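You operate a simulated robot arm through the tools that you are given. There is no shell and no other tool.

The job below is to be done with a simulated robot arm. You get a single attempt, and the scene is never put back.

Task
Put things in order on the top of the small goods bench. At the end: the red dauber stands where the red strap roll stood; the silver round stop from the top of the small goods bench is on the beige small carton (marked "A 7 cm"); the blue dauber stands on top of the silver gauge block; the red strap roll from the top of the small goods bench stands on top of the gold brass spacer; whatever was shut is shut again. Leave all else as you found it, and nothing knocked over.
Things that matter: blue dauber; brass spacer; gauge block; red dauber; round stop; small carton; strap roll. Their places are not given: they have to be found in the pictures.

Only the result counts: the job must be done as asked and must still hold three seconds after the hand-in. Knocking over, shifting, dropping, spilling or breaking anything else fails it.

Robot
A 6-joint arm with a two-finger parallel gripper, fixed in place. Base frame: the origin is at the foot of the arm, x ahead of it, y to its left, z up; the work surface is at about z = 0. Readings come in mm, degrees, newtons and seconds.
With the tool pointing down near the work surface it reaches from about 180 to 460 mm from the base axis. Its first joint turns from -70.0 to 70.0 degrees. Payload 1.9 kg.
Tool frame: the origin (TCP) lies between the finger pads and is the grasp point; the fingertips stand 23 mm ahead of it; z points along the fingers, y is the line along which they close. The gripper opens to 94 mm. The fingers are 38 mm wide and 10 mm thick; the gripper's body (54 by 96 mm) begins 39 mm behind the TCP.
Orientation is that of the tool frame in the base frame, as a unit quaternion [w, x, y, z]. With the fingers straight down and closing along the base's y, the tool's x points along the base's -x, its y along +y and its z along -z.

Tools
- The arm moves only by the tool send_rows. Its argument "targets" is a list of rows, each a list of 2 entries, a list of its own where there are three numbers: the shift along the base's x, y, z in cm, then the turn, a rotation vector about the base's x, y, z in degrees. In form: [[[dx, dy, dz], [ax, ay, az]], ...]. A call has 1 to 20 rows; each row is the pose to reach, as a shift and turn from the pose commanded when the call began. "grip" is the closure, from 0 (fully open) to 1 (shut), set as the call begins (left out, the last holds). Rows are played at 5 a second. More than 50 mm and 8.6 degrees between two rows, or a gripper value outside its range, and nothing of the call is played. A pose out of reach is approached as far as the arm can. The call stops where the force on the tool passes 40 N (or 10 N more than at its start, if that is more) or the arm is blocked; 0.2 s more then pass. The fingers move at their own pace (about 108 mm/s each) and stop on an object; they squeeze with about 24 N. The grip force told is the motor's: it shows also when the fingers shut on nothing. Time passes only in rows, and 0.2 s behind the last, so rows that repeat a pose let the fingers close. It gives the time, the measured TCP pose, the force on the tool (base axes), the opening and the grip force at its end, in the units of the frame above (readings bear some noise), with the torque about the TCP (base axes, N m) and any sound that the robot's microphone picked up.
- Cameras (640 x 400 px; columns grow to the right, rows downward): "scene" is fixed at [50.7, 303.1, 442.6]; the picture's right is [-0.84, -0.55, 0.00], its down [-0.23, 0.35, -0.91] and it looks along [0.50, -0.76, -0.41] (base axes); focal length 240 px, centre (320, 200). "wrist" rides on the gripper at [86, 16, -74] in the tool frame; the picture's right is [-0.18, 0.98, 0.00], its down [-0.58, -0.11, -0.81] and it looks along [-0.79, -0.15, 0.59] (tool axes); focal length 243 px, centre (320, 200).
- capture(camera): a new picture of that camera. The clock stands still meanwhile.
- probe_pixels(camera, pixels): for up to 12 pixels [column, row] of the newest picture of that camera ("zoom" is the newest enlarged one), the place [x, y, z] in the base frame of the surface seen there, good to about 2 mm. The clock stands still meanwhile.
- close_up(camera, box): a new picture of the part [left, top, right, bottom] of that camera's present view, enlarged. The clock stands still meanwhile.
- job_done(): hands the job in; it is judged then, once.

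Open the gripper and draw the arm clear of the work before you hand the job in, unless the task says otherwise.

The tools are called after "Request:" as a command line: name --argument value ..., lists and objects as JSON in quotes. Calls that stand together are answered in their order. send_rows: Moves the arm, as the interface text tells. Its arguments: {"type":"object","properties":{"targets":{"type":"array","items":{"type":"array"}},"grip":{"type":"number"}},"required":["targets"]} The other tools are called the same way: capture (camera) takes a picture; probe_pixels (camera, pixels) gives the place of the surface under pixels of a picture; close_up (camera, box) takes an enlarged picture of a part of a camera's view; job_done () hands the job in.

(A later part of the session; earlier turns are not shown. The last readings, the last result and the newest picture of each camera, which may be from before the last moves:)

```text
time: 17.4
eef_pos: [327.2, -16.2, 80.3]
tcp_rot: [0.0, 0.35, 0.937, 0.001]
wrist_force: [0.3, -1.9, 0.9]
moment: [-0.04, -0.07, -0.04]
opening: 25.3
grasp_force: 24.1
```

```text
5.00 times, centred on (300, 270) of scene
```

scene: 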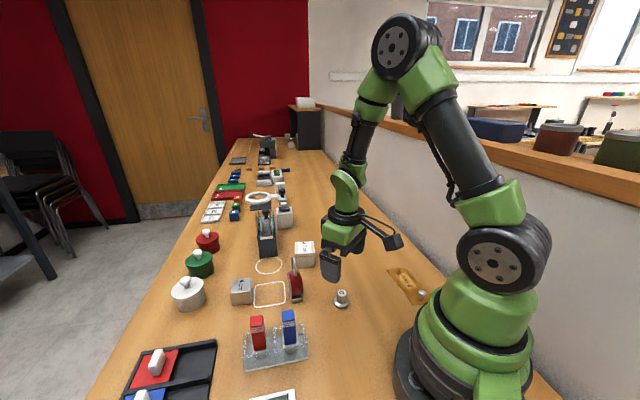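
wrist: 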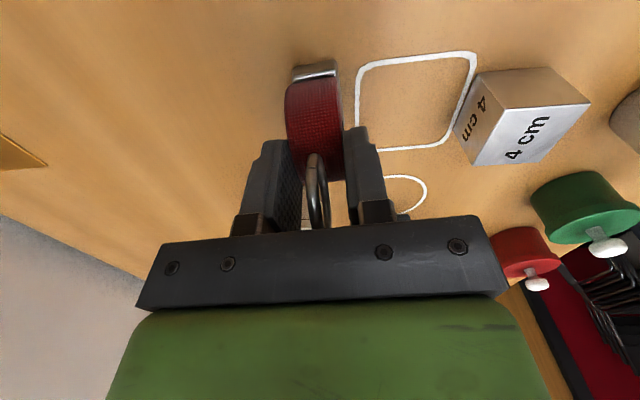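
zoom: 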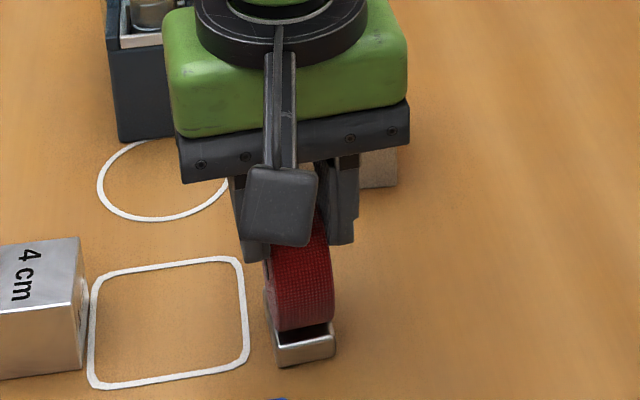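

Gripped (25.3 mm, 24 N). I lift a few centimetres and check that the foot comes along and it hangs level.

Request:
send_rows --targets '[[[0, 0, 0.5], [0, 0, 0]], [[0, 0, 1.5], [0, 0, 0]], [[0, 0, 3.0], [0, 0, 0]], [[0, 0, 4.0], [0, 0, 0]], [[0, 0, 4.0], [0, 0, 0]]]'

Request:
close_up --camera "scene" --box '[265, 210, 335, 300]'

Request:
capture --camera "wrist"

```text
time: 18.6
eef_pos: [327.8, -15.6, 120.5]
tcp_rot: [0.001, 0.35, 0.937, 0.0]
wrist_force: [-0.3, -0.8, -0.6]
moment: [-0.03, -0.04, 0.0]
opening: 25.4
grasp_force: 23.9
```

```text
4.44 times, centred on (300, 255) of scene
```

zoom: 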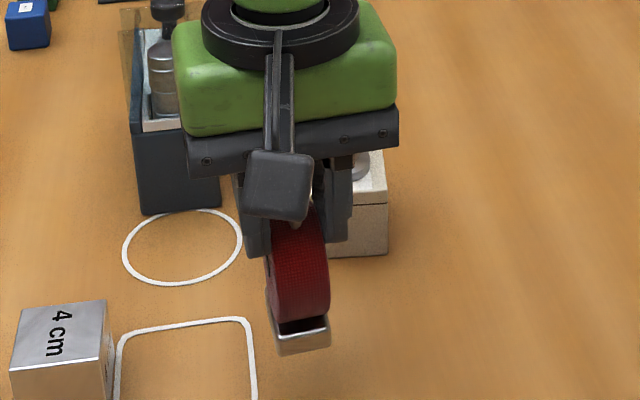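

```text
taken
```

wrist: 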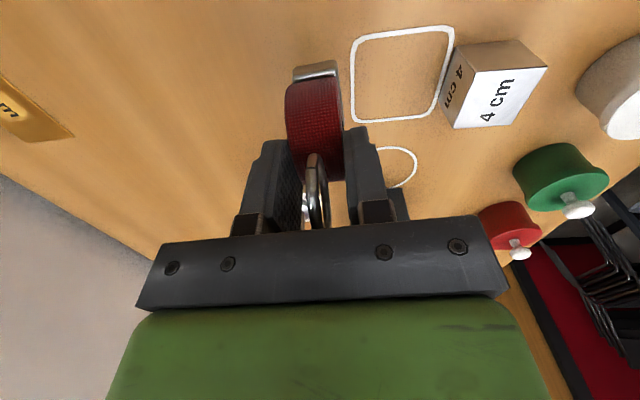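

The roll hangs level in the grip. Before travelling to the plate I check how close the wall and its ledge are by probing the scene around (400–480, 230–310).

Request:
close_up --camera "scene" --box '[340, 150, 480, 320]'

Request:
capture --camera "scene"

Request:
probe_pixels --camera "scene" --pixels '[[420, 255], [440, 280], [400, 235], [450, 270], [440, 240], [420, 220], [400, 180], [430, 150], [460, 170], [380, 200], [445, 290], [430, 270]]'

```text
2.35 times, centred on (410, 235) of scene
```

zoom: 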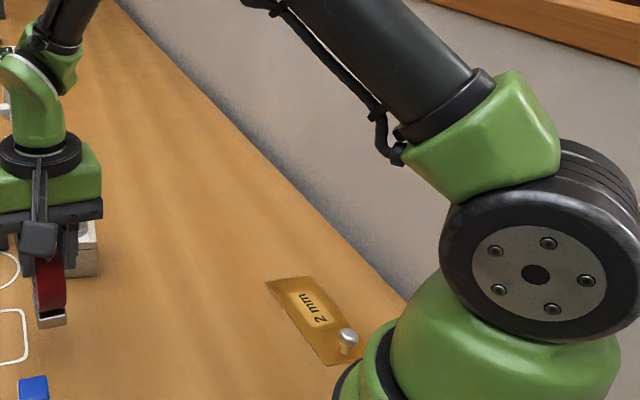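

```text
taken
```

scene: 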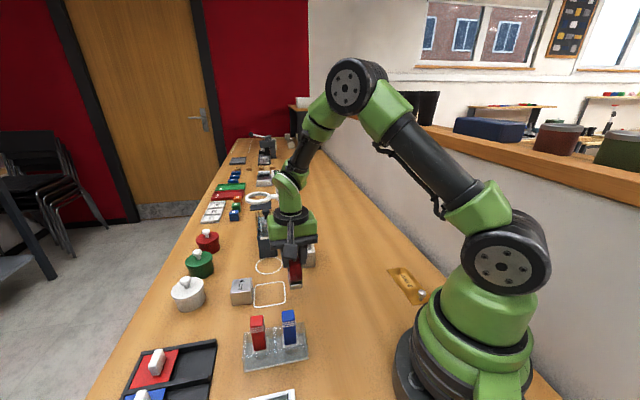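

```text
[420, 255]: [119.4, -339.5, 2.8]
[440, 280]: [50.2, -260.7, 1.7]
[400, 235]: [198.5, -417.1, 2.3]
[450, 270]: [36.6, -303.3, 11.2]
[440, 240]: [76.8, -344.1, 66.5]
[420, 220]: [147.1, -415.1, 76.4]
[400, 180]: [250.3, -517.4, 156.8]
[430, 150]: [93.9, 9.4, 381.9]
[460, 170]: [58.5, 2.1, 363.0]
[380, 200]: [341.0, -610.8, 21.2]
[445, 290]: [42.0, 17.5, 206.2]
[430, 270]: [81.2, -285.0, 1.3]
```

The wall follows x+y≈-267, leaving ample room over the plate. I carry the roll at z≈160 to above the plate's free area (126,-210), keeping nearly the same yaw, which already lines up with the plate.

Request:
send_rows --targets '[[[-1.0, -1.0, 2.5], [0, 0, 0]], [[-3.5, -3.4, 4.0], [0, 0, 0]], [[-6.3, -6.0, 4.0], [0, 0, 0]], [[-9.1, -8.7, 4.0], [0, 0, -1]], [[-11.9, -11.4, 4.0], [0, 0, -2]], [[-14.7, -14.1, 4.0], [0, 0, -3]], [[-17.5, -16.8, 4.0], [0, 0, -3]], [[-19.4, -18.6, 4.0], [0, 0, -3]], [[-20.2, -19.4, 4.0], [0, 0, -3]], [[-20.2, -19.4, 4.0], [0, 0, -3]]]'

Request:
capture --camera "wrist"

Request:
capture --camera "scene"

```text
time: 20.8
eef_pos: [126.1, -211.6, 160.1]
tcp_rot: [0.0, 0.375, 0.927, -0.001]
wrist_force: [0.4, 0.2, -1.6]
moment: [0.01, 0.0, 0.03]
opening: 25.3
grasp_force: 24.2
```

```text
taken
```

wrist: 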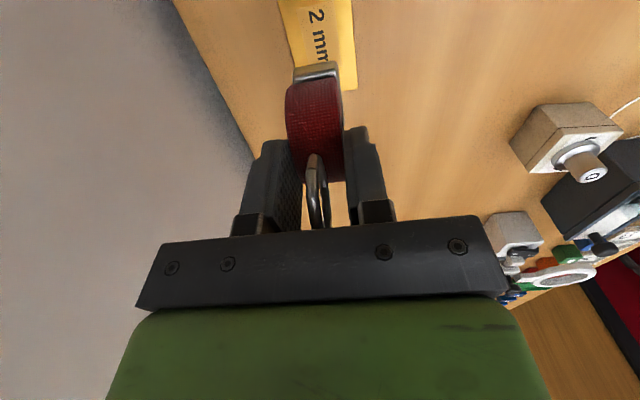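

```text
taken
```

scene: 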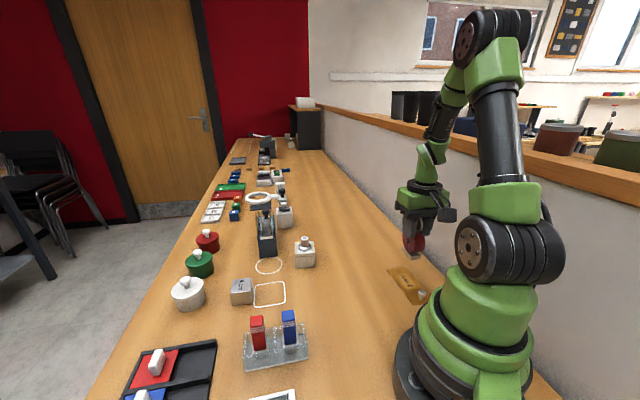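

The plate ("2 mm") lies right beneath the roll in the wrist view (edges at columns ≈290 and ≈355). I enlarge the scene view and re-probe the plate corners for the exact placing spot.

Request:
close_up --camera "scene" --box '[375, 210, 455, 310]'

Request:
close_up --camera "wrist" --box '[260, 0, 400, 100]'

```text
4.00 times, centred on (415, 260) of scene
```

zoom: 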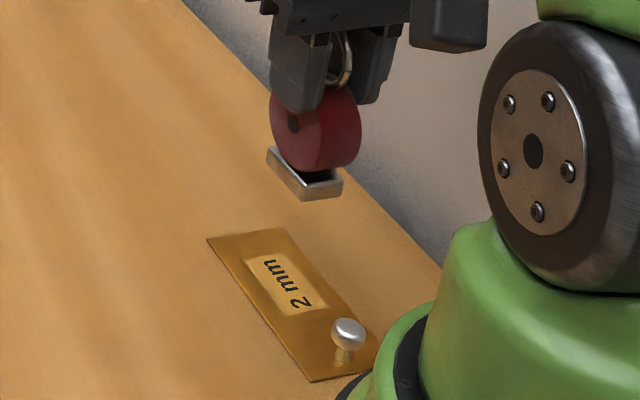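

```text
4.00 times, centred on (330, 50) of wrist
```

zoom: 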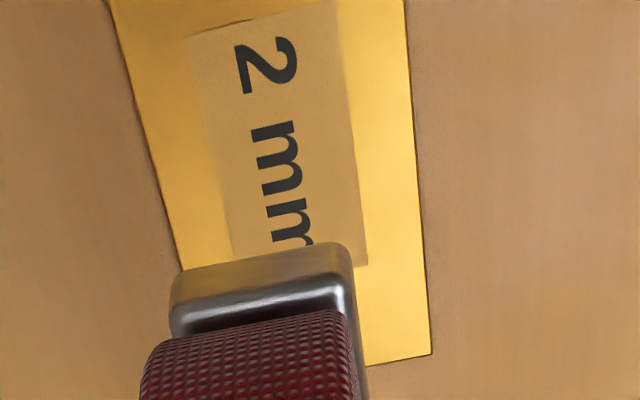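

Request:
probe_pixels --camera "zoom" --pixels '[[428, 352], [405, 10], [115, 10], [180, 260], [415, 200], [155, 180], [270, 70], [265, 265], [185, 305], [345, 260]]'

Request:
close_up --camera "scene" --box '[375, 210, 455, 310]'

Request:
probe_pixels --camera "zoom" --pixels '[[212, 239], [280, 230], [310, 378], [376, 340], [348, 332], [345, 355], [285, 285], [325, 300], [305, 190], [272, 152], [340, 180], [300, 195]]'

```text
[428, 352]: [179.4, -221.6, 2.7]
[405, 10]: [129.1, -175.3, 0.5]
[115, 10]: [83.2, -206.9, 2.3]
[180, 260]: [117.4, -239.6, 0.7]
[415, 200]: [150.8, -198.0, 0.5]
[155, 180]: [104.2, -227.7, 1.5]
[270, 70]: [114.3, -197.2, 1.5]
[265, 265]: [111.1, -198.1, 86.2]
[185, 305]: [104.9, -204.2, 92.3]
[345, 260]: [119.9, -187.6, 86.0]
```

```text
4.00 times, centred on (415, 260) of scene
```

zoom: 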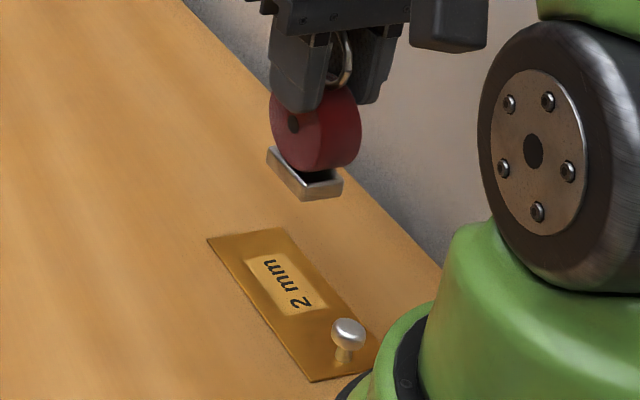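

```text
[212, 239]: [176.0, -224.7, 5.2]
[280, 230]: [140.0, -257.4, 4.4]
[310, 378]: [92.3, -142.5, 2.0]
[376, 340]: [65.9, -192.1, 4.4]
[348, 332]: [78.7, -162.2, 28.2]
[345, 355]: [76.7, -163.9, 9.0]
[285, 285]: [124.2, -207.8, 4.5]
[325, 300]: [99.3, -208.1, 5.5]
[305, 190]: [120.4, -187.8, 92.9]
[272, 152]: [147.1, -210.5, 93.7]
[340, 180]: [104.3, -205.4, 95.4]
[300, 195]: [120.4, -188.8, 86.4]
```

Foot centre ≈(126,-208) and the plate's centreline match; margins are ≥13 mm sideways and ≥20 mm lengthwise, the knob 68 mm away. I lower to TCP ≈87, then creep.

Request:
send_rows --targets '[[[0, 0, -2.0], [0, 0, 0]], [[0, 0, -4.0], [0, 0, 0]], [[0, 0, -6.0], [0, 0, 0]], [[0, 0, -7.2], [0, 0, 0]], [[0, 0, -7.2], [0, 0, 0]]]'

Request:
close_up --camera "scene" --box '[380, 240, 450, 305]'

```text
time: 22.0
eef_pos: [125.4, -211.6, 87.2]
tcp_rot: [-0.001, 0.375, 0.927, 0.0]
wrist_force: [0.6, 0.4, -1.7]
moment: [0.03, 0.01, 0.02]
opening: 25.4
grasp_force: 23.7
```

```text
6.15 times, centred on (415, 272) of scene
```

zoom: 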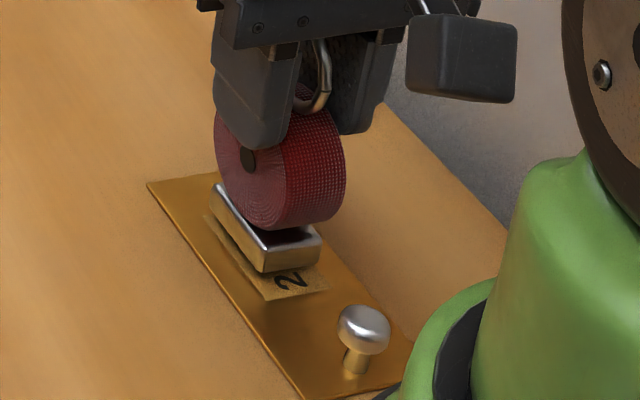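

The foot hovers above the plate within its edges. I creep down and watch the vertical force.

Request:
send_rows --targets '[[[0, 0, -0.1], [0, 0, 0]], [[0, 0, -0.2], [0, 0, 0]], [[0, 0, -0.3], [0, 0, 0]], [[0, 0, -0.35], [0, 0, 0]], [[0, 0, -0.35], [0, 0, 0]]]'

```text
time: 23.2
eef_pos: [126.4, -211.6, 83.9]
tcp_rot: [0.001, 0.375, 0.927, 0.0]
wrist_force: [0.1, 0.1, -0.9]
moment: [-0.02, -0.03, 0.02]
opening: 25.5
grasp_force: 23.7
```

No contact yet at 83.9 (-0.9 N). I continue in half-millimetre steps.

Request:
send_rows --targets '[[[0, 0, -0.05], [0, 0, 0]], [[0, 0, -0.1], [0, 0, 0]], [[0, 0, -0.1], [0, 0, 0]]]'

Request:
close_up --camera "scene" --box '[385, 250, 435, 300]'

```text
time: 24.0
eef_pos: [125.2, -210.7, 83.4]
tcp_rot: [-0.001, 0.375, 0.927, 0.0]
wrist_force: [0.6, -0.5, -1.6]
moment: [-0.01, 0.0, 0.0]
opening: 25.3
grasp_force: 23.8
```

```text
8.00 times, centred on (410, 275) of scene
```

zoom: 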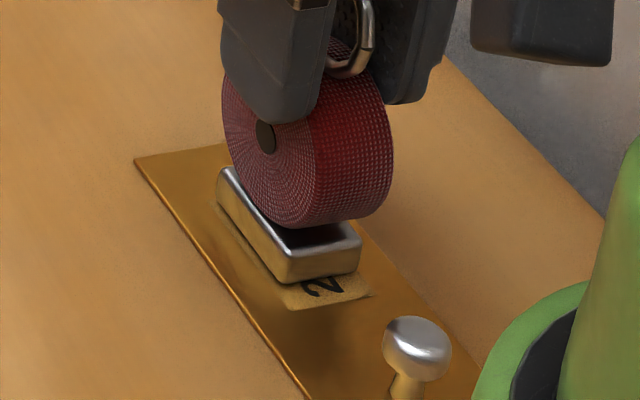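

Still no contact force; I continue another 1.5 mm in small steps.

Request:
send_rows --targets '[[[0, 0, -0.05], [0, 0, 0]], [[0, 0, -0.1], [0, 0, 0]], [[0, 0, -0.1], [0, 0, 0]]]'

```text
time: 24.8
eef_pos: [125.5, -211.6, 82.2]
tcp_rot: [0.0, 0.374, 0.927, -0.001]
wrist_force: [0.3, -0.3, -1.7]
moment: [-0.01, 0.02, -0.03]
opening: 25.3
grasp_force: 23.7
```

Request:
send_rows --targets '[[[0, 0, -0.05], [0, 0, 0]], [[0, 0, -0.1], [0, 0, 0]], [[0, 0, -0.1], [0, 0, 0]]]'

```text
time: 25.6
eef_pos: [125.3, -211.3, 81.2]
tcp_rot: [0.001, 0.374, 0.927, -0.001]
wrist_force: [-2.2, 2.8, 15.0]
moment: [0.08, 0.12, -0.01]
opening: 25.5
grasp_force: 23.9
```

Contact: +15 N at z≈81.2, so the foot rests on the plate. I ease up 0.5 mm to relieve the pressure and open the fingers.

Request:
send_rows --targets '[[[0, 0, 0.05], [0, 0, 0]], [[0, 0, 0.05], [0, 0, 0]]]'

Request:
send_rows --targets '[[[0, 0, 0], [0, 0, 0]], [[0, 0, 0], [0, 0, 0]], [[0, 0, 0], [0, 0, 0]]]' --grip 0

Request:
close_up --camera "scene" --box '[375, 235, 445, 305]'

Request:
capture --camera "wrist"

```text
time: 26.2
eef_pos: [125.7, -210.7, 83.4]
tcp_rot: [0.0, 0.375, 0.927, 0.0]
wrist_force: [0.4, 0.0, -1.3]
moment: [0.03, -0.02, 0.01]
opening: 25.2
grasp_force: 24.1
```

```text
time: 27.0
eef_pos: [125.0, -211.7, 82.5]
tcp_rot: [-0.001, 0.374, 0.927, 0.0]
wrist_force: [-0.4, 0.1, 0.2]
moment: [0.02, 0.01, -0.03]
opening: 94.2
grasp_force: 0.0
```

```text
5.71 times, centred on (410, 270) of scene
```

zoom: 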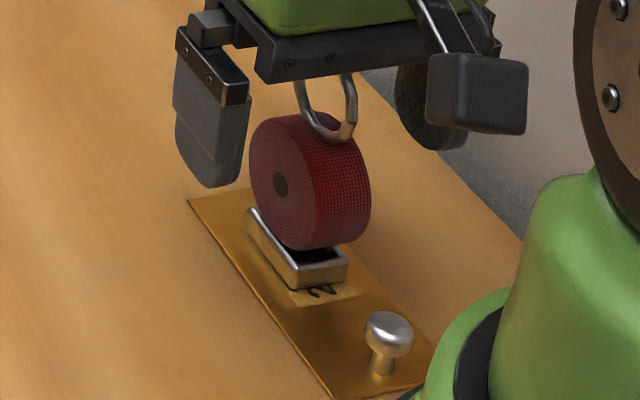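

```text
taken
```

wrist: 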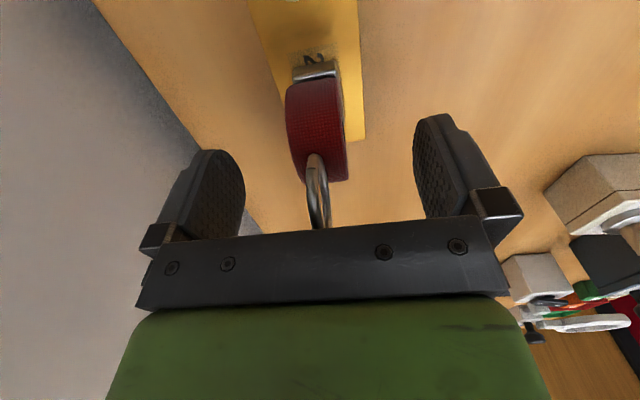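

The roll stands free on the plate. I raise straight up so the fingers clear the ring.

Request:
send_rows --targets '[[[0, 0, 1.0], [0, 0, 0]], [[0, 0, 3.0], [0, 0, 0]], [[0, 0, 6.0], [0, 0, 0]], [[0, 0, 9.0], [0, 0, 0]], [[0, 0, 12.0], [0, 0, 0]], [[0, 0, 12.0], [0, 0, 0]]]' --grip 0

Request:
close_up --camera "scene" --box '[375, 220, 445, 305]'

Request:
close_up --camera "scene" --box '[225, 300, 325, 380]'

```text
time: 28.4
eef_pos: [125.8, -211.1, 203.4]
tcp_rot: [0.0, 0.374, 0.927, 0.0]
wrist_force: [-1.0, 0.0, 0.6]
moment: [0.0, 0.0, 0.01]
opening: 94.0
grasp_force: 0.2
```

```text
4.71 times, centred on (410, 262) of scene
```

zoom: 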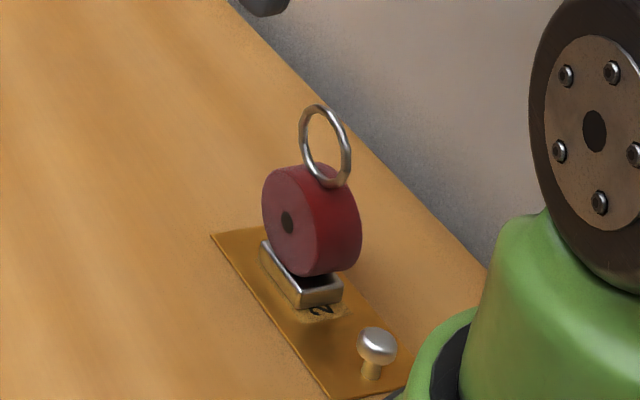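

```text
5.00 times, centred on (275, 340) of scene
```

zoom: 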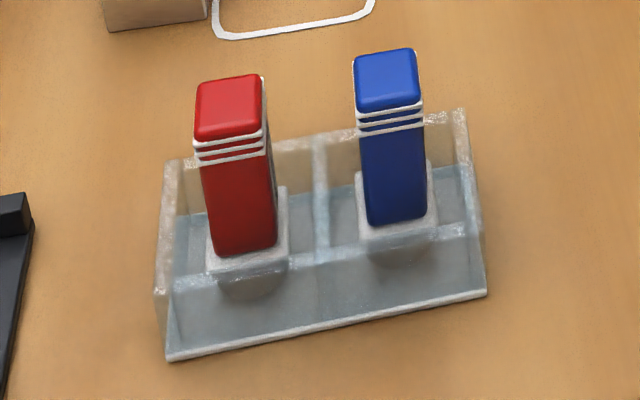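

The strap roll stands on the brass plate. Next I travel above the red dauber (≈(293,124)) at z≈200 while turning the tool to +45° so the fingers close across the rack's short side.

Request:
send_rows --targets '[[[2.14, 2.42, 0], [0, 0, 7.4]], [[4.28, 4.83, 0], [0, 0, 14.8]], [[6.41, 7.25, 0], [0, 0, 22.2]], [[8.53, 9.64, 0], [0, 0, 29.6]], [[10.7, 12.1, 0], [0, 0, 37.0]], [[12.16, 14.9, 0], [0, 0, 44.4]], [[13.2, 17.9, 0], [0, 0, 51.8]], [[14.3, 21.0, 0], [0, 0, 59.2]], [[15.4, 24.1, 0], [0, 0, 66.6]], [[16.4, 27.1, 0], [0, 0, 74.0]], [[16.55, 30.4, 0], [0, 0, 81.4]], [[16.7, 33.6, 0], [0, 0, 88.8]], [[16.7, 33.6, 0], [0, 0, 88.8]]]' --grip 0

Request:
capture --camera "wrist"

Request:
capture --camera "scene"

```text
time: 31.2
eef_pos: [294.0, 125.3, 202.4]
tcp_rot: [0.0, -0.382, 0.924, 0.001]
wrist_force: [0.4, -0.1, 0.2]
moment: [0.01, 0.0, -0.05]
opening: 94.1
grasp_force: 0.0
```

```text
taken
```

wrist: 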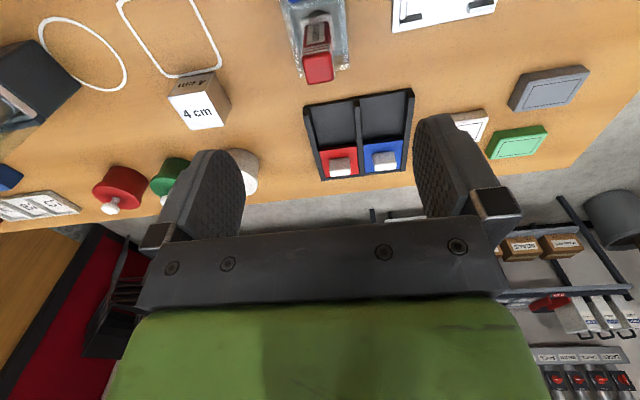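

```text
taken
```

scene: 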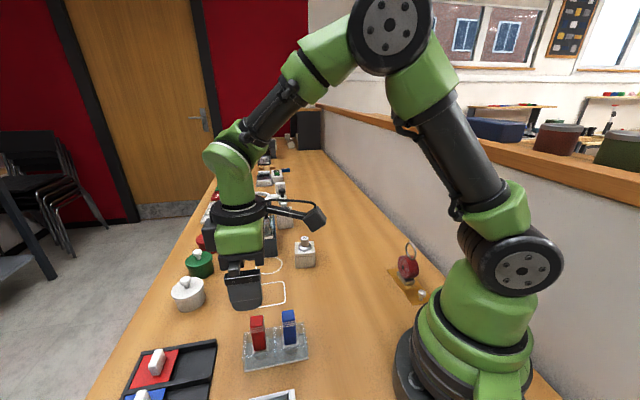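

The red dauber's top is at about (318,68) in the wrist view, in line with the fingers. I enlarge and probe its top and the rack.

Request:
close_up --camera "wrist" --box '[270, 0, 370, 100]'

Request:
probe_pixels --camera "zoom" --pixels '[[310, 270], [262, 235], [360, 235], [268, 320], [362, 308], [312, 150], [265, 180], [365, 170], [235, 300], [400, 260], [310, 350], [300, 30]]'

```text
4.00 times, centred on (320, 50) of wrist
```

zoom: 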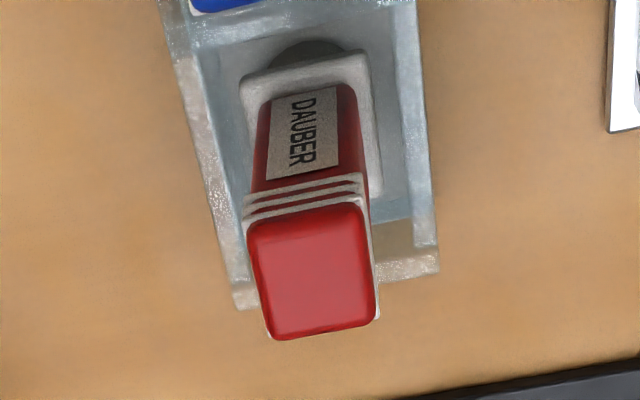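

```text
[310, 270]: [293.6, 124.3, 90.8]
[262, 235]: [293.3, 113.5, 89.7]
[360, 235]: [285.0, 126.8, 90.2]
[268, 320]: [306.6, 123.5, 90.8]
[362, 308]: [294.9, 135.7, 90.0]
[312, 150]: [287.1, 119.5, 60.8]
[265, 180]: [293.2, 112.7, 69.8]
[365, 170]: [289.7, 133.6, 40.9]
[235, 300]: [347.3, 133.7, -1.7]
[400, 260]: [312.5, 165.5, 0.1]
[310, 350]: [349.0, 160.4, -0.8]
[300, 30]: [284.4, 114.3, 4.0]
```

Red dauber centre ≈(294,124.6), top ≈90.5, aligned with the tool within ≈2°. I descend to TCP ≈100 first and look.

Request:
send_rows --targets '[[[0.02, -0.05, -2.5], [0, 0, 0]], [[0.02, -0.05, -5.0], [0, 0, 0]], [[0.02, -0.05, -7.5], [0, 0, 0]], [[0.02, -0.05, -10.0], [0, 0, 0]], [[0.02, -0.05, -10.0], [0, 0, 0]]]' --grip 0

Request:
capture --camera "wrist"

Request:
close_up --camera "scene" --box '[205, 240, 335, 380]'

```text
time: 32.4
eef_pos: [292.7, 123.8, 101.1]
tcp_rot: [0.0, -0.382, 0.924, -0.001]
wrist_force: [-0.2, -0.4, 0.0]
moment: [-0.01, -0.03, -0.01]
opening: 93.8
grasp_force: 0.2
```

```text
taken
```

wrist: 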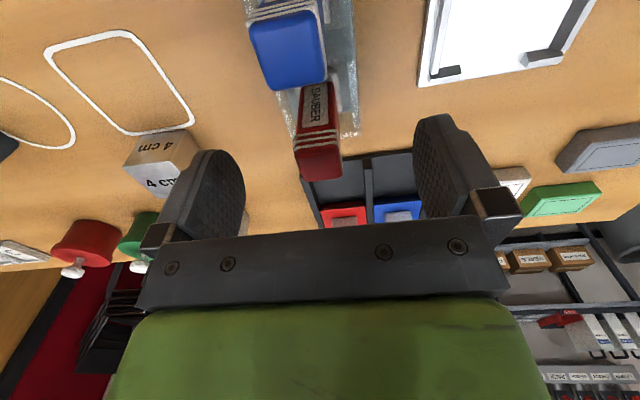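

```text
2.86 times, centred on (270, 310) of scene
```

zoom: 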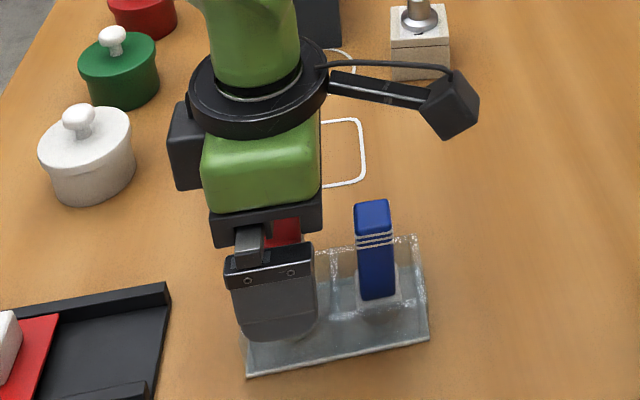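

The red dauber is centred (column ≈318) and the blue one clear. I descend to TCP ≈70 and close.

Request:
send_rows --targets '[[[0.08, 0.05, -1.2], [0, 0, 0]], [[0.08, 0.05, -2.4], [0, 0, 0]], [[0.08, 0.05, -3.1], [0, 0, 0]], [[0.08, 0.05, -3.1], [0, 0, 0]]]' --grip 0

Request:
send_rows --targets '[[[0, 0, 0], [0, 0, 0]], [[0, 0, 0], [0, 0, 0]], [[0, 0, 0], [0, 0, 0]], [[0, 0, 0], [0, 0, 0]]]' --grip 1

Request:
capture --camera "wrist"

Request:
close_up --camera "scene" --box '[215, 280, 325, 380]'

```text
time: 33.4
eef_pos: [294.0, 125.4, 71.2]
tcp_rot: [0.0, -0.381, 0.925, 0.0]
wrist_force: [-0.7, 0.1, 0.0]
moment: [0.01, -0.01, -0.01]
opening: 93.8
grasp_force: 0.1
```

```text
time: 34.4
eef_pos: [294.7, 124.6, 70.4]
tcp_rot: [0.0, -0.381, 0.925, 0.001]
wrist_force: [0.4, 0.3, 1.6]
moment: [0.09, -0.02, 0.02]
opening: 21.1
grasp_force: 24.9
```

```text
taken
```

wrist: 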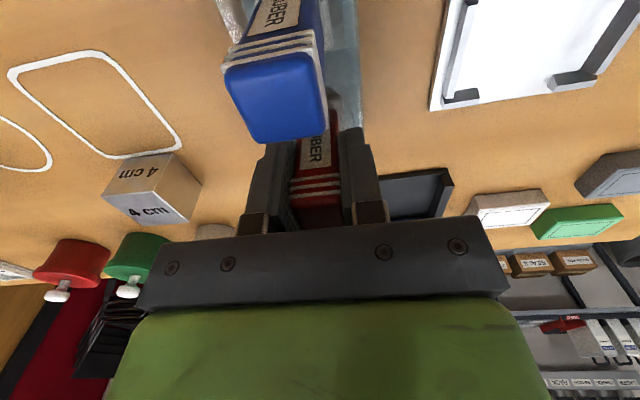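

```text
4.00 times, centred on (270, 330) of scene
```

zoom: 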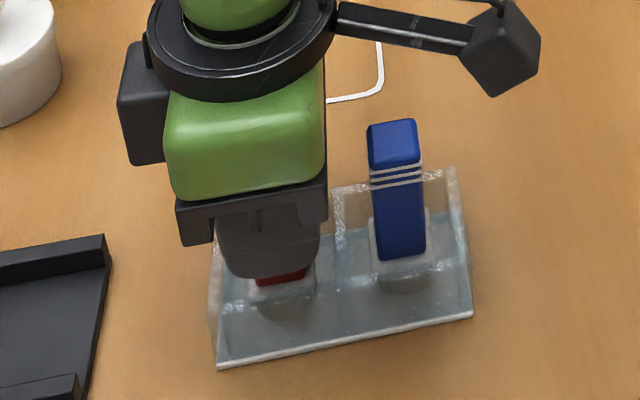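

Gripped at 21.1 mm. I lift slowly and check that the rack stays down.

Request:
send_rows --targets '[[[0, 0, 0.5], [0, 0, 0]], [[0, 0, 1.0], [0, 0, 0]], [[0, 0, 2.0], [0, 0, 0]], [[0, 0, 2.0], [0, 0, 0]]]'

Request:
close_up --camera "scene" --box '[215, 280, 325, 380]'

```text
time: 35.4
eef_pos: [293.0, 124.9, 91.6]
tcp_rot: [0.0, -0.381, 0.924, 0.0]
wrist_force: [-0.4, 0.3, -0.6]
moment: [0.02, 0.02, 0.0]
opening: 21.2
grasp_force: 24.0
```

```text
4.00 times, centred on (270, 330) of scene
```

zoom: 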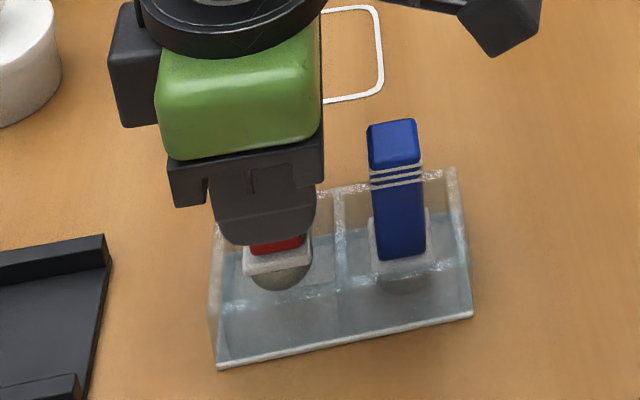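

The rack stays; under the white collar a rounded pad is visible at (280,275). I lift higher and look at the dauber's underside closely.

Request:
send_rows --targets '[[[0, 0, 2.0], [0, 0, 0]], [[0, 0, 5.0], [0, 0, 0]], [[0, 0, 8.0], [0, 0, 0]], [[0, 0, 8.0], [0, 0, 0]]]'

Request:
close_up --camera "scene" --box '[225, 250, 305, 330]'

Request:
capture --camera "wrist"

```text
time: 36.4
eef_pos: [293.8, 124.8, 170.6]
tcp_rot: [0.0, -0.382, 0.924, 0.0]
wrist_force: [-1.0, -0.8, -1.5]
moment: [-0.04, -0.01, 0.0]
opening: 21.4
grasp_force: 24.4
```

```text
5.00 times, centred on (265, 290) of scene
```

zoom: 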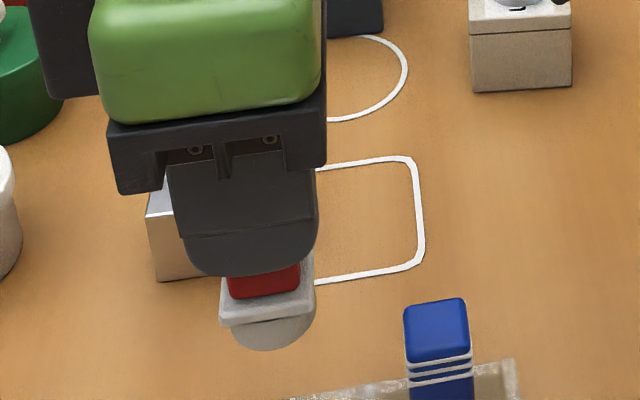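

```text
taken
```

wrist: 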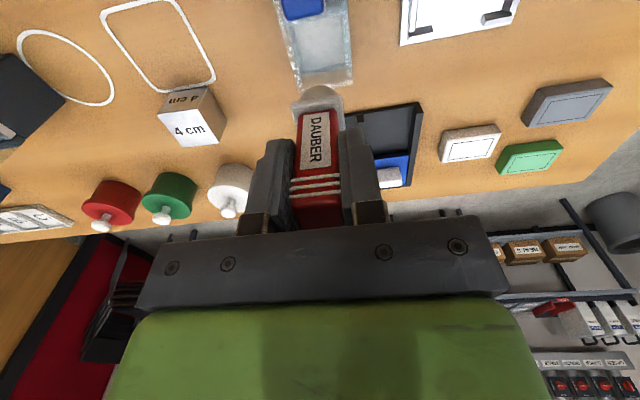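

The pad below the collar looks like a short round cylinder. I enlarge strongly to be sure its bottom is flat and to measure its height.

Request:
close_up --camera "scene" --box '[260, 296, 296, 324]'

Request:
close_up --camera "wrist" --box '[285, 75, 355, 125]'

```text
14.29 times, centred on (278, 310) of scene
```

zoom: 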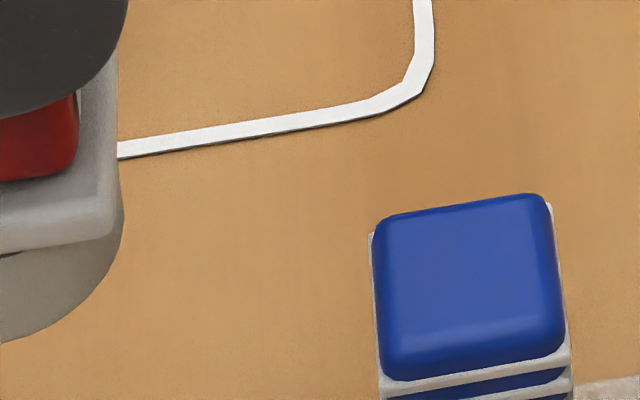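

```text
8.00 times, centred on (320, 100) of wrist
```

zoom: 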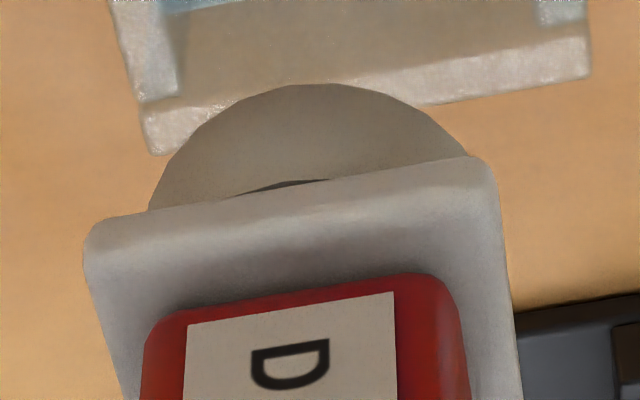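

Request:
close_up --camera "scene" --box '[263, 300, 295, 322]'

Request:
close_up --camera "scene" --box '[255, 290, 300, 325]'

```text
16.00 times, centred on (279, 311) of scene
```

zoom: 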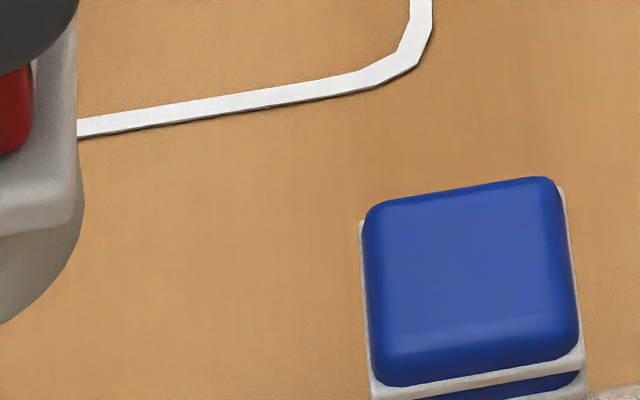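

```text
11.43 times, centred on (278, 308) of scene
```

zoom: 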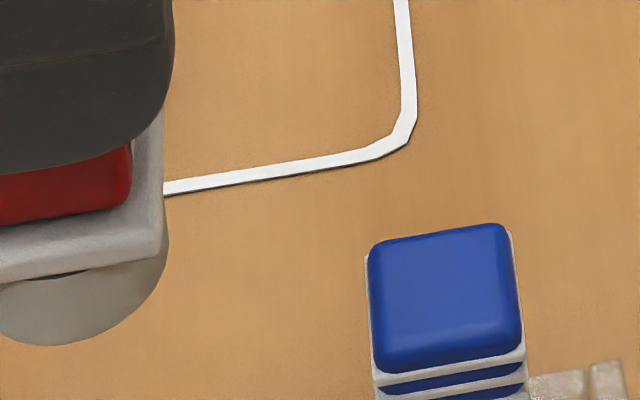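

The dauber foot is at about (255,312) in the scene; I zoom there properly.

Request:
close_up --camera "scene" --box '[239, 298, 271, 322]'

Request:
probe_pixels --camera "zoom" --pixels '[[320, 150], [320, 215], [320, 255], [320, 290], [250, 285], [400, 270], [220, 250], [440, 220], [300, 330], [200, 200], [450, 160]]'

```text
16.00 times, centred on (255, 310) of scene
```

zoom: 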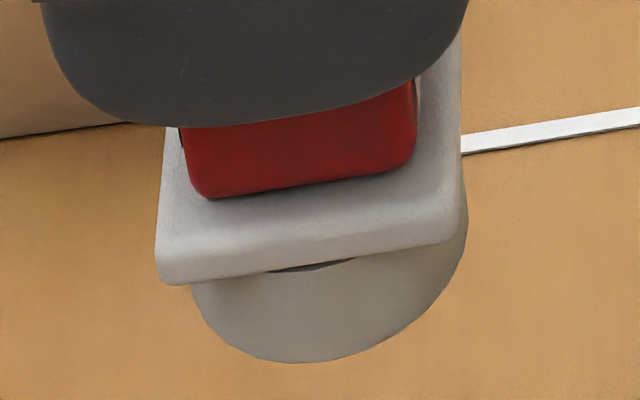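

```text
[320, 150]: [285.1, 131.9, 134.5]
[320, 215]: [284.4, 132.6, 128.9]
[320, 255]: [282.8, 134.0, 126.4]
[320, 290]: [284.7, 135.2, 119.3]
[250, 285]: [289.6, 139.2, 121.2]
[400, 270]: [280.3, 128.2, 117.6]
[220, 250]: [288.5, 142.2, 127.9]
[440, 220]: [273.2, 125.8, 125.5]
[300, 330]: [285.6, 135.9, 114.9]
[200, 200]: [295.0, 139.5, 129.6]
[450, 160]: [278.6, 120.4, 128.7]
```

The pad is a flat-bottomed cylinder ≈32 mm across, so it can stand. I probe its lower rim and the now empty pocket's floor to learn the bottom offset.

Request:
probe_pixels --camera "zoom" --pixels '[[310, 355], [300, 350], [250, 345], [380, 335], [430, 295], [330, 345]]'

Request:
close_up --camera "scene" --box '[225, 310, 325, 380]'

Request:
probe_pixels --camera "zoom" --pixels '[[230, 200], [250, 240], [210, 230], [260, 180], [270, 270], [330, 260], [180, 130], [310, 110], [460, 75], [240, 300]]'

```text
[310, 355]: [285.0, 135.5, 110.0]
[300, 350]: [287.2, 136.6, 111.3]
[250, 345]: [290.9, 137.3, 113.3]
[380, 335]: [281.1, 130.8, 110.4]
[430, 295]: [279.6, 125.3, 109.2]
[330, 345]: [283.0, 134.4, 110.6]
```

```text
5.71 times, centred on (275, 345) of scene
```

zoom: 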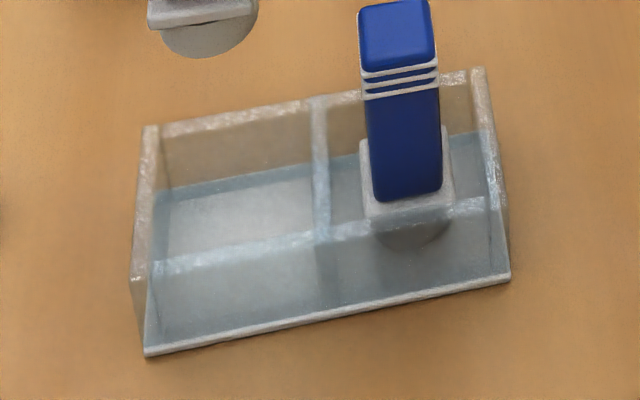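

```text
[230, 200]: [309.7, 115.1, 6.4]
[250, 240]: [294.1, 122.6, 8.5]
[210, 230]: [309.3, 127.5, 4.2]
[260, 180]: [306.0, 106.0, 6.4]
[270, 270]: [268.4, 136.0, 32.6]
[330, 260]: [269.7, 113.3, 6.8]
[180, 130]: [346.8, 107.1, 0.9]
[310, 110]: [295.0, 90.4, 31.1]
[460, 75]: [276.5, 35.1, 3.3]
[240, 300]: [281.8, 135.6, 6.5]
```

The pad bottom is ≈61–65 mm below the TCP. I carry the red dauber to above the strap roll's old spot (≈(328,-16)).

Request:
send_rows --targets '[[[0.7, -2.8, 0], [0, 0, 0]], [[1.4, -5.6, 0], [0, 0, 0]], [[2.1, -8.5, 0], [0, 0, 0]], [[2.8, -11.3, 0], [0, 0, 0]], [[3.45, -14.1, 0], [0, 0, 0]], [[3.45, -14.1, 0], [0, 0, 0]]]'

Request:
send_rows --targets '[[[0, 0, -3.0], [0, 0, 0]], [[0, 0, -6.0], [0, 0, 0]], [[0, 0, -8.5], [0, 0, 0]], [[0, 0, -9.5], [0, 0, 0]], [[0, 0, -9.5], [0, 0, 0]]]'

Request:
close_up --camera "scene" --box '[255, 220, 335, 300]'

Request:
capture --camera "wrist"

```text
time: 37.8
eef_pos: [328.7, -16.7, 169.2]
tcp_rot: [0.0, -0.38, 0.925, 0.0]
wrist_force: [-0.8, 0.1, -0.4]
moment: [0.04, 0.01, 0.03]
opening: 21.3
grasp_force: 23.4
```

```text
time: 39.0
eef_pos: [328.9, -16.4, 75.7]
tcp_rot: [0.0, -0.382, 0.924, 0.0]
wrist_force: [-0.4, 0.1, -0.2]
moment: [-0.01, 0.03, -0.02]
opening: 21.2
grasp_force: 23.8
```

```text
5.00 times, centred on (295, 260) of scene
```

zoom: 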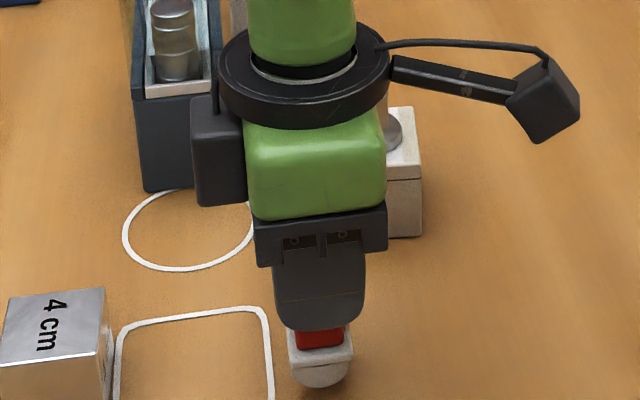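

```text
taken
```

wrist: 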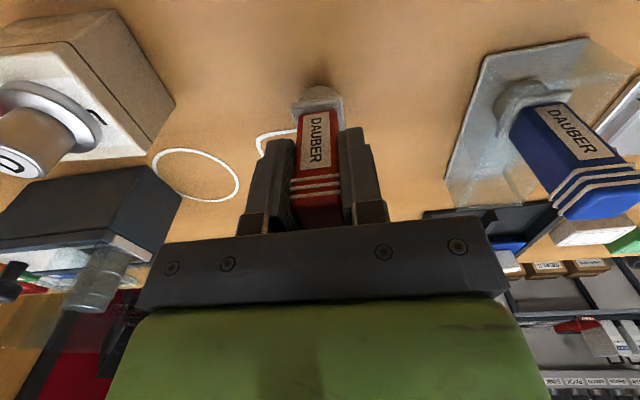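

The dauber is above its spot with nothing touching. I lower to ≈68.5 and then creep to contact.

Request:
send_rows --targets '[[[0, 0, -0.3], [0, 0, 0]], [[0, 0, -0.6], [0, 0, 0]], [[0, 0, -0.7], [0, 0, 0]], [[0, 0, -0.8], [0, 0, 0]], [[0, 0, -0.8], [0, 0, 0]]]'

Request:
close_up --camera "scene" --box '[275, 265, 325, 310]'

```text
time: 40.2
eef_pos: [327.9, -15.9, 68.1]
tcp_rot: [0.001, -0.381, 0.924, 0.0]
wrist_force: [-1.6, -0.2, -1.7]
moment: [0.01, 0.02, 0.03]
opening: 21.3
grasp_force: 23.6
```

```text
8.89 times, centred on (300, 288) of scene
```

zoom: 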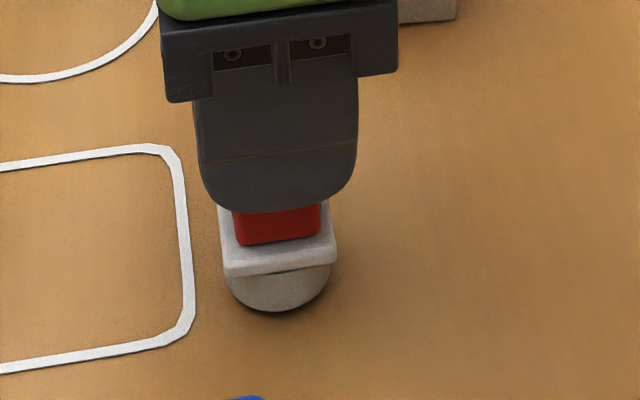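

Very close now (shadow under the pad). I creep 1 mm at a time.

Request:
send_rows --targets '[[[0, 0, -0.05], [0, 0, 0]], [[0, 0, -0.1], [0, 0, 0]], [[0, 0, -0.15], [0, 0, 0]], [[0, 0, -0.15], [0, 0, 0]]]'

```text
time: 41.2
eef_pos: [328.9, -16.6, 65.7]
tcp_rot: [0.0, -0.381, 0.925, 0.0]
wrist_force: [-0.1, -0.4, 0.9]
moment: [0.02, 0.06, 0.0]
opening: 21.2
grasp_force: 24.5
```

No clear contact yet (0.9 N at ≈66). I go another millimetre.

Request:
send_rows --targets '[[[0, 0, -0.05], [0, 0, 0]], [[0, 0, -0.1], [0, 0, 0]], [[0, 0, -0.1], [0, 0, 0]]]'

```text
time: 42.0
eef_pos: [329.1, -16.2, 64.7]
tcp_rot: [0.001, -0.382, 0.924, 0.0]
wrist_force: [-1.3, 1.5, 18.3]
moment: [0.09, 0.03, 0.02]
opening: 21.3
grasp_force: 23.7
```

Firm contact (18 N) at ≈65. I ease up 0.3 mm, then open.

Request:
send_rows --targets '[[[0, 0, 0.03], [0, 0, 0]], [[0, 0, 0.04], [0, 0, 0]]]'

Request:
send_rows --targets '[[[0, 0, 0], [0, 0, 0]], [[0, 0, 0], [0, 0, 0]], [[0, 0, 0], [0, 0, 0]]]' --grip 0

Request:
close_up --camera "scene" --box '[265, 240, 335, 310]'

Request:
capture --camera "wrist"

```text
time: 42.6
eef_pos: [328.5, -16.7, 67.5]
tcp_rot: [0.0, -0.381, 0.925, 0.0]
wrist_force: [1.7, 1.0, 7.8]
moment: [0.05, -0.14, -0.03]
opening: 21.2
grasp_force: 24.0
```

```text
time: 43.4
eef_pos: [328.5, -15.6, 65.7]
tcp_rot: [-0.001, -0.38, 0.925, 0.0]
wrist_force: [0.3, -0.1, -0.6]
moment: [0.0, 0.01, -0.01]
opening: 93.9
grasp_force: 0.1
```

```text
5.71 times, centred on (300, 275) of scene
```

zoom: 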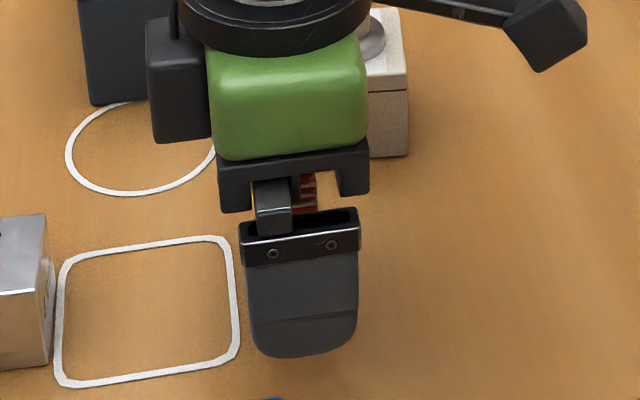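

```text
taken
```

wrist: 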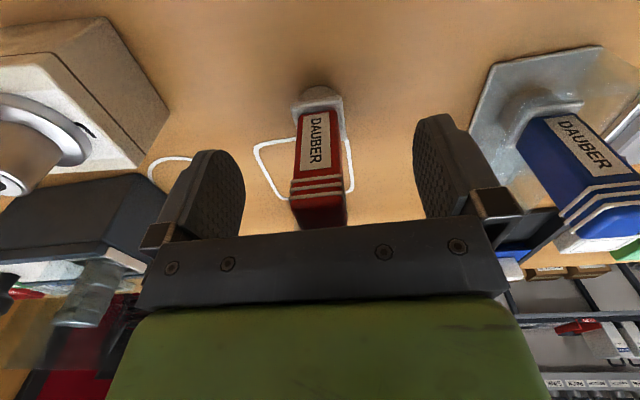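

The red dauber stands upright between the open fingers. I rise straight up to z≈200.

Request:
send_rows --targets '[[[0, 0, 1.5], [0, 0, 0]], [[0, 0, 4.0], [0, 0, 0]], [[0, 0, 7.5], [0, 0, 0]], [[0, 0, 11.0], [0, 0, 0]], [[0, 0, 13.5], [0, 0, 0]], [[0, 0, 13.5], [0, 0, 0]]]' --grip 0

Request:
close_up --camera "scene" --box '[215, 230, 335, 380]'

Request:
capture --camera "wrist"

```text
time: 44.8
eef_pos: [327.3, -16.4, 200.4]
tcp_rot: [0.0, -0.382, 0.924, 0.0]
wrist_force: [0.0, -0.8, 0.0]
moment: [-0.02, -0.01, 0.0]
opening: 94.5
grasp_force: 0.1
```

```text
2.67 times, centred on (275, 305) of scene
```

zoom: 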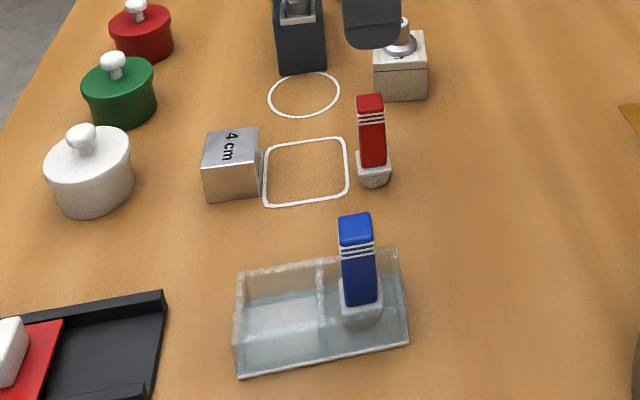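

```text
taken
```

wrist: 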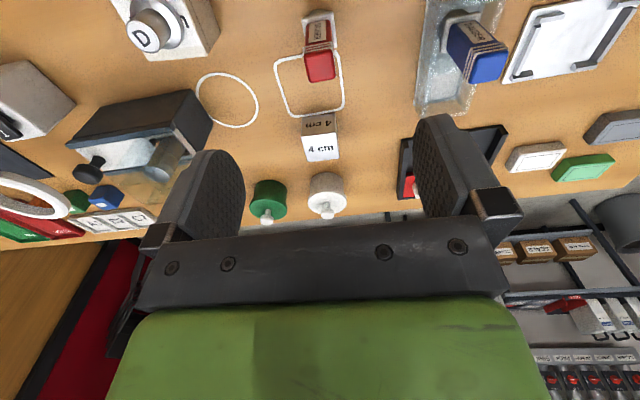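

The red dauber stands at the old strap spot. Now I go above the blue dauber (≈(256.5,88)) at the same height and yaw.

Request:
send_rows --targets '[[[-1.8, 2.6, 0], [0, 0, 0]], [[-3.6, 5.2, 0], [0, 0, 0]], [[-5.4, 7.8, 0], [0, 0, 0]], [[-7.1, 10.4, 0], [0, 0, 0]], [[-7.1, 10.4, 0], [0, 0, 0]]]' --grip 0

Request:
capture --camera "wrist"

Request:
close_up --camera "wrist" --box '[270, 0, 370, 100]'

Request:
probe_pixels --camera "zoom" --pixels '[[310, 270], [262, 240], [360, 235], [270, 315], [362, 305], [312, 150], [310, 200], [330, 290]]'

```text
time: 46.0
eef_pos: [257.2, 87.2, 199.7]
tcp_rot: [0.001, -0.381, 0.925, 0.0]
wrist_force: [-0.3, 0.6, 0.3]
moment: [0.01, 0.05, 0.0]
opening: 94.2
grasp_force: 0.1
```

```text
taken
```

wrist: 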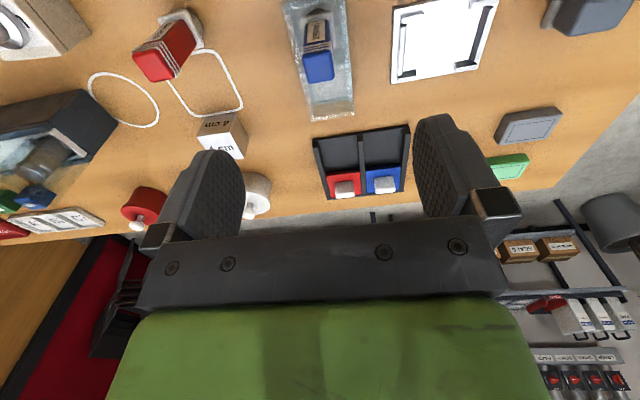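

```text
4.00 times, centred on (320, 50) of wrist
```

zoom: 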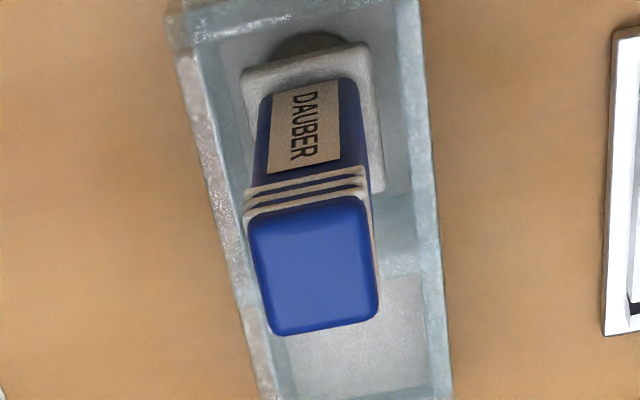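

```text
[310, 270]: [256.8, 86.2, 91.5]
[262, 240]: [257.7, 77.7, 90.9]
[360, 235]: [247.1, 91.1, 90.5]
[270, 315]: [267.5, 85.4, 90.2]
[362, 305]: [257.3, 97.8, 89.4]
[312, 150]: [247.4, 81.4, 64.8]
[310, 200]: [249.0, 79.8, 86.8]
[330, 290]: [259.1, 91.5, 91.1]
```

Blue dauber centre ≈(257.4,88), top ≈91 — directly below. I descend to ≈100, check, then to 70.

Request:
send_rows --targets '[[[0.02, 0.05, -2.5], [0, 0, 0]], [[0.02, 0.05, -5.0], [0, 0, 0]], [[0.02, 0.05, -7.5], [0, 0, 0]], [[0.02, 0.05, -10.0], [0, 0, 0]], [[0.02, 0.05, -10.0], [0, 0, 0]]]' --grip 0

Request:
capture --camera "wrist"

Request:
close_up --camera "scene" --box '[225, 250, 365, 370]'

```text
time: 47.2
eef_pos: [257.5, 90.2, 101.1]
tcp_rot: [0.0, -0.381, 0.924, 0.0]
wrist_force: [-0.6, 0.0, 0.7]
moment: [-0.02, 0.01, -0.01]
opening: 93.8
grasp_force: 0.1
```

```text
taken
```

wrist: 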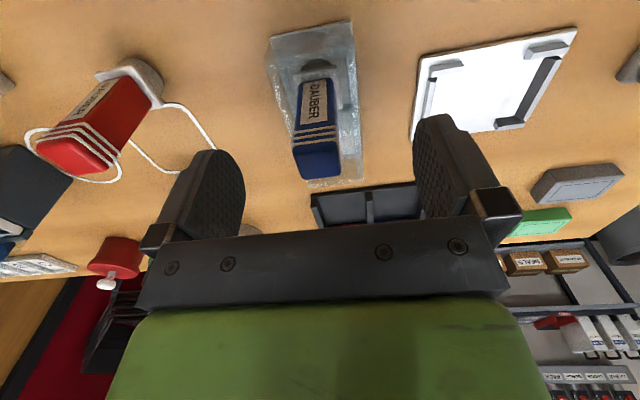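

```text
3.33 times, centred on (295, 310) of scene
```

zoom: 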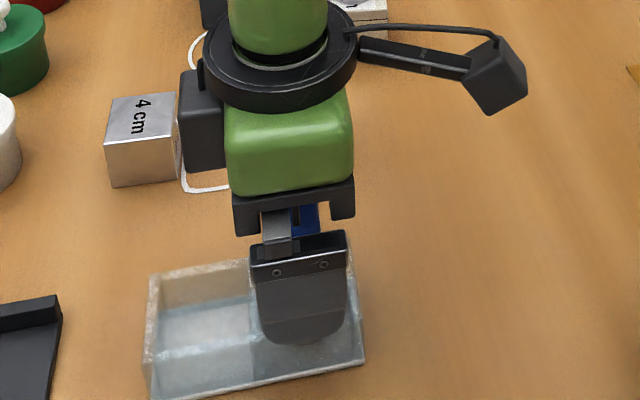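

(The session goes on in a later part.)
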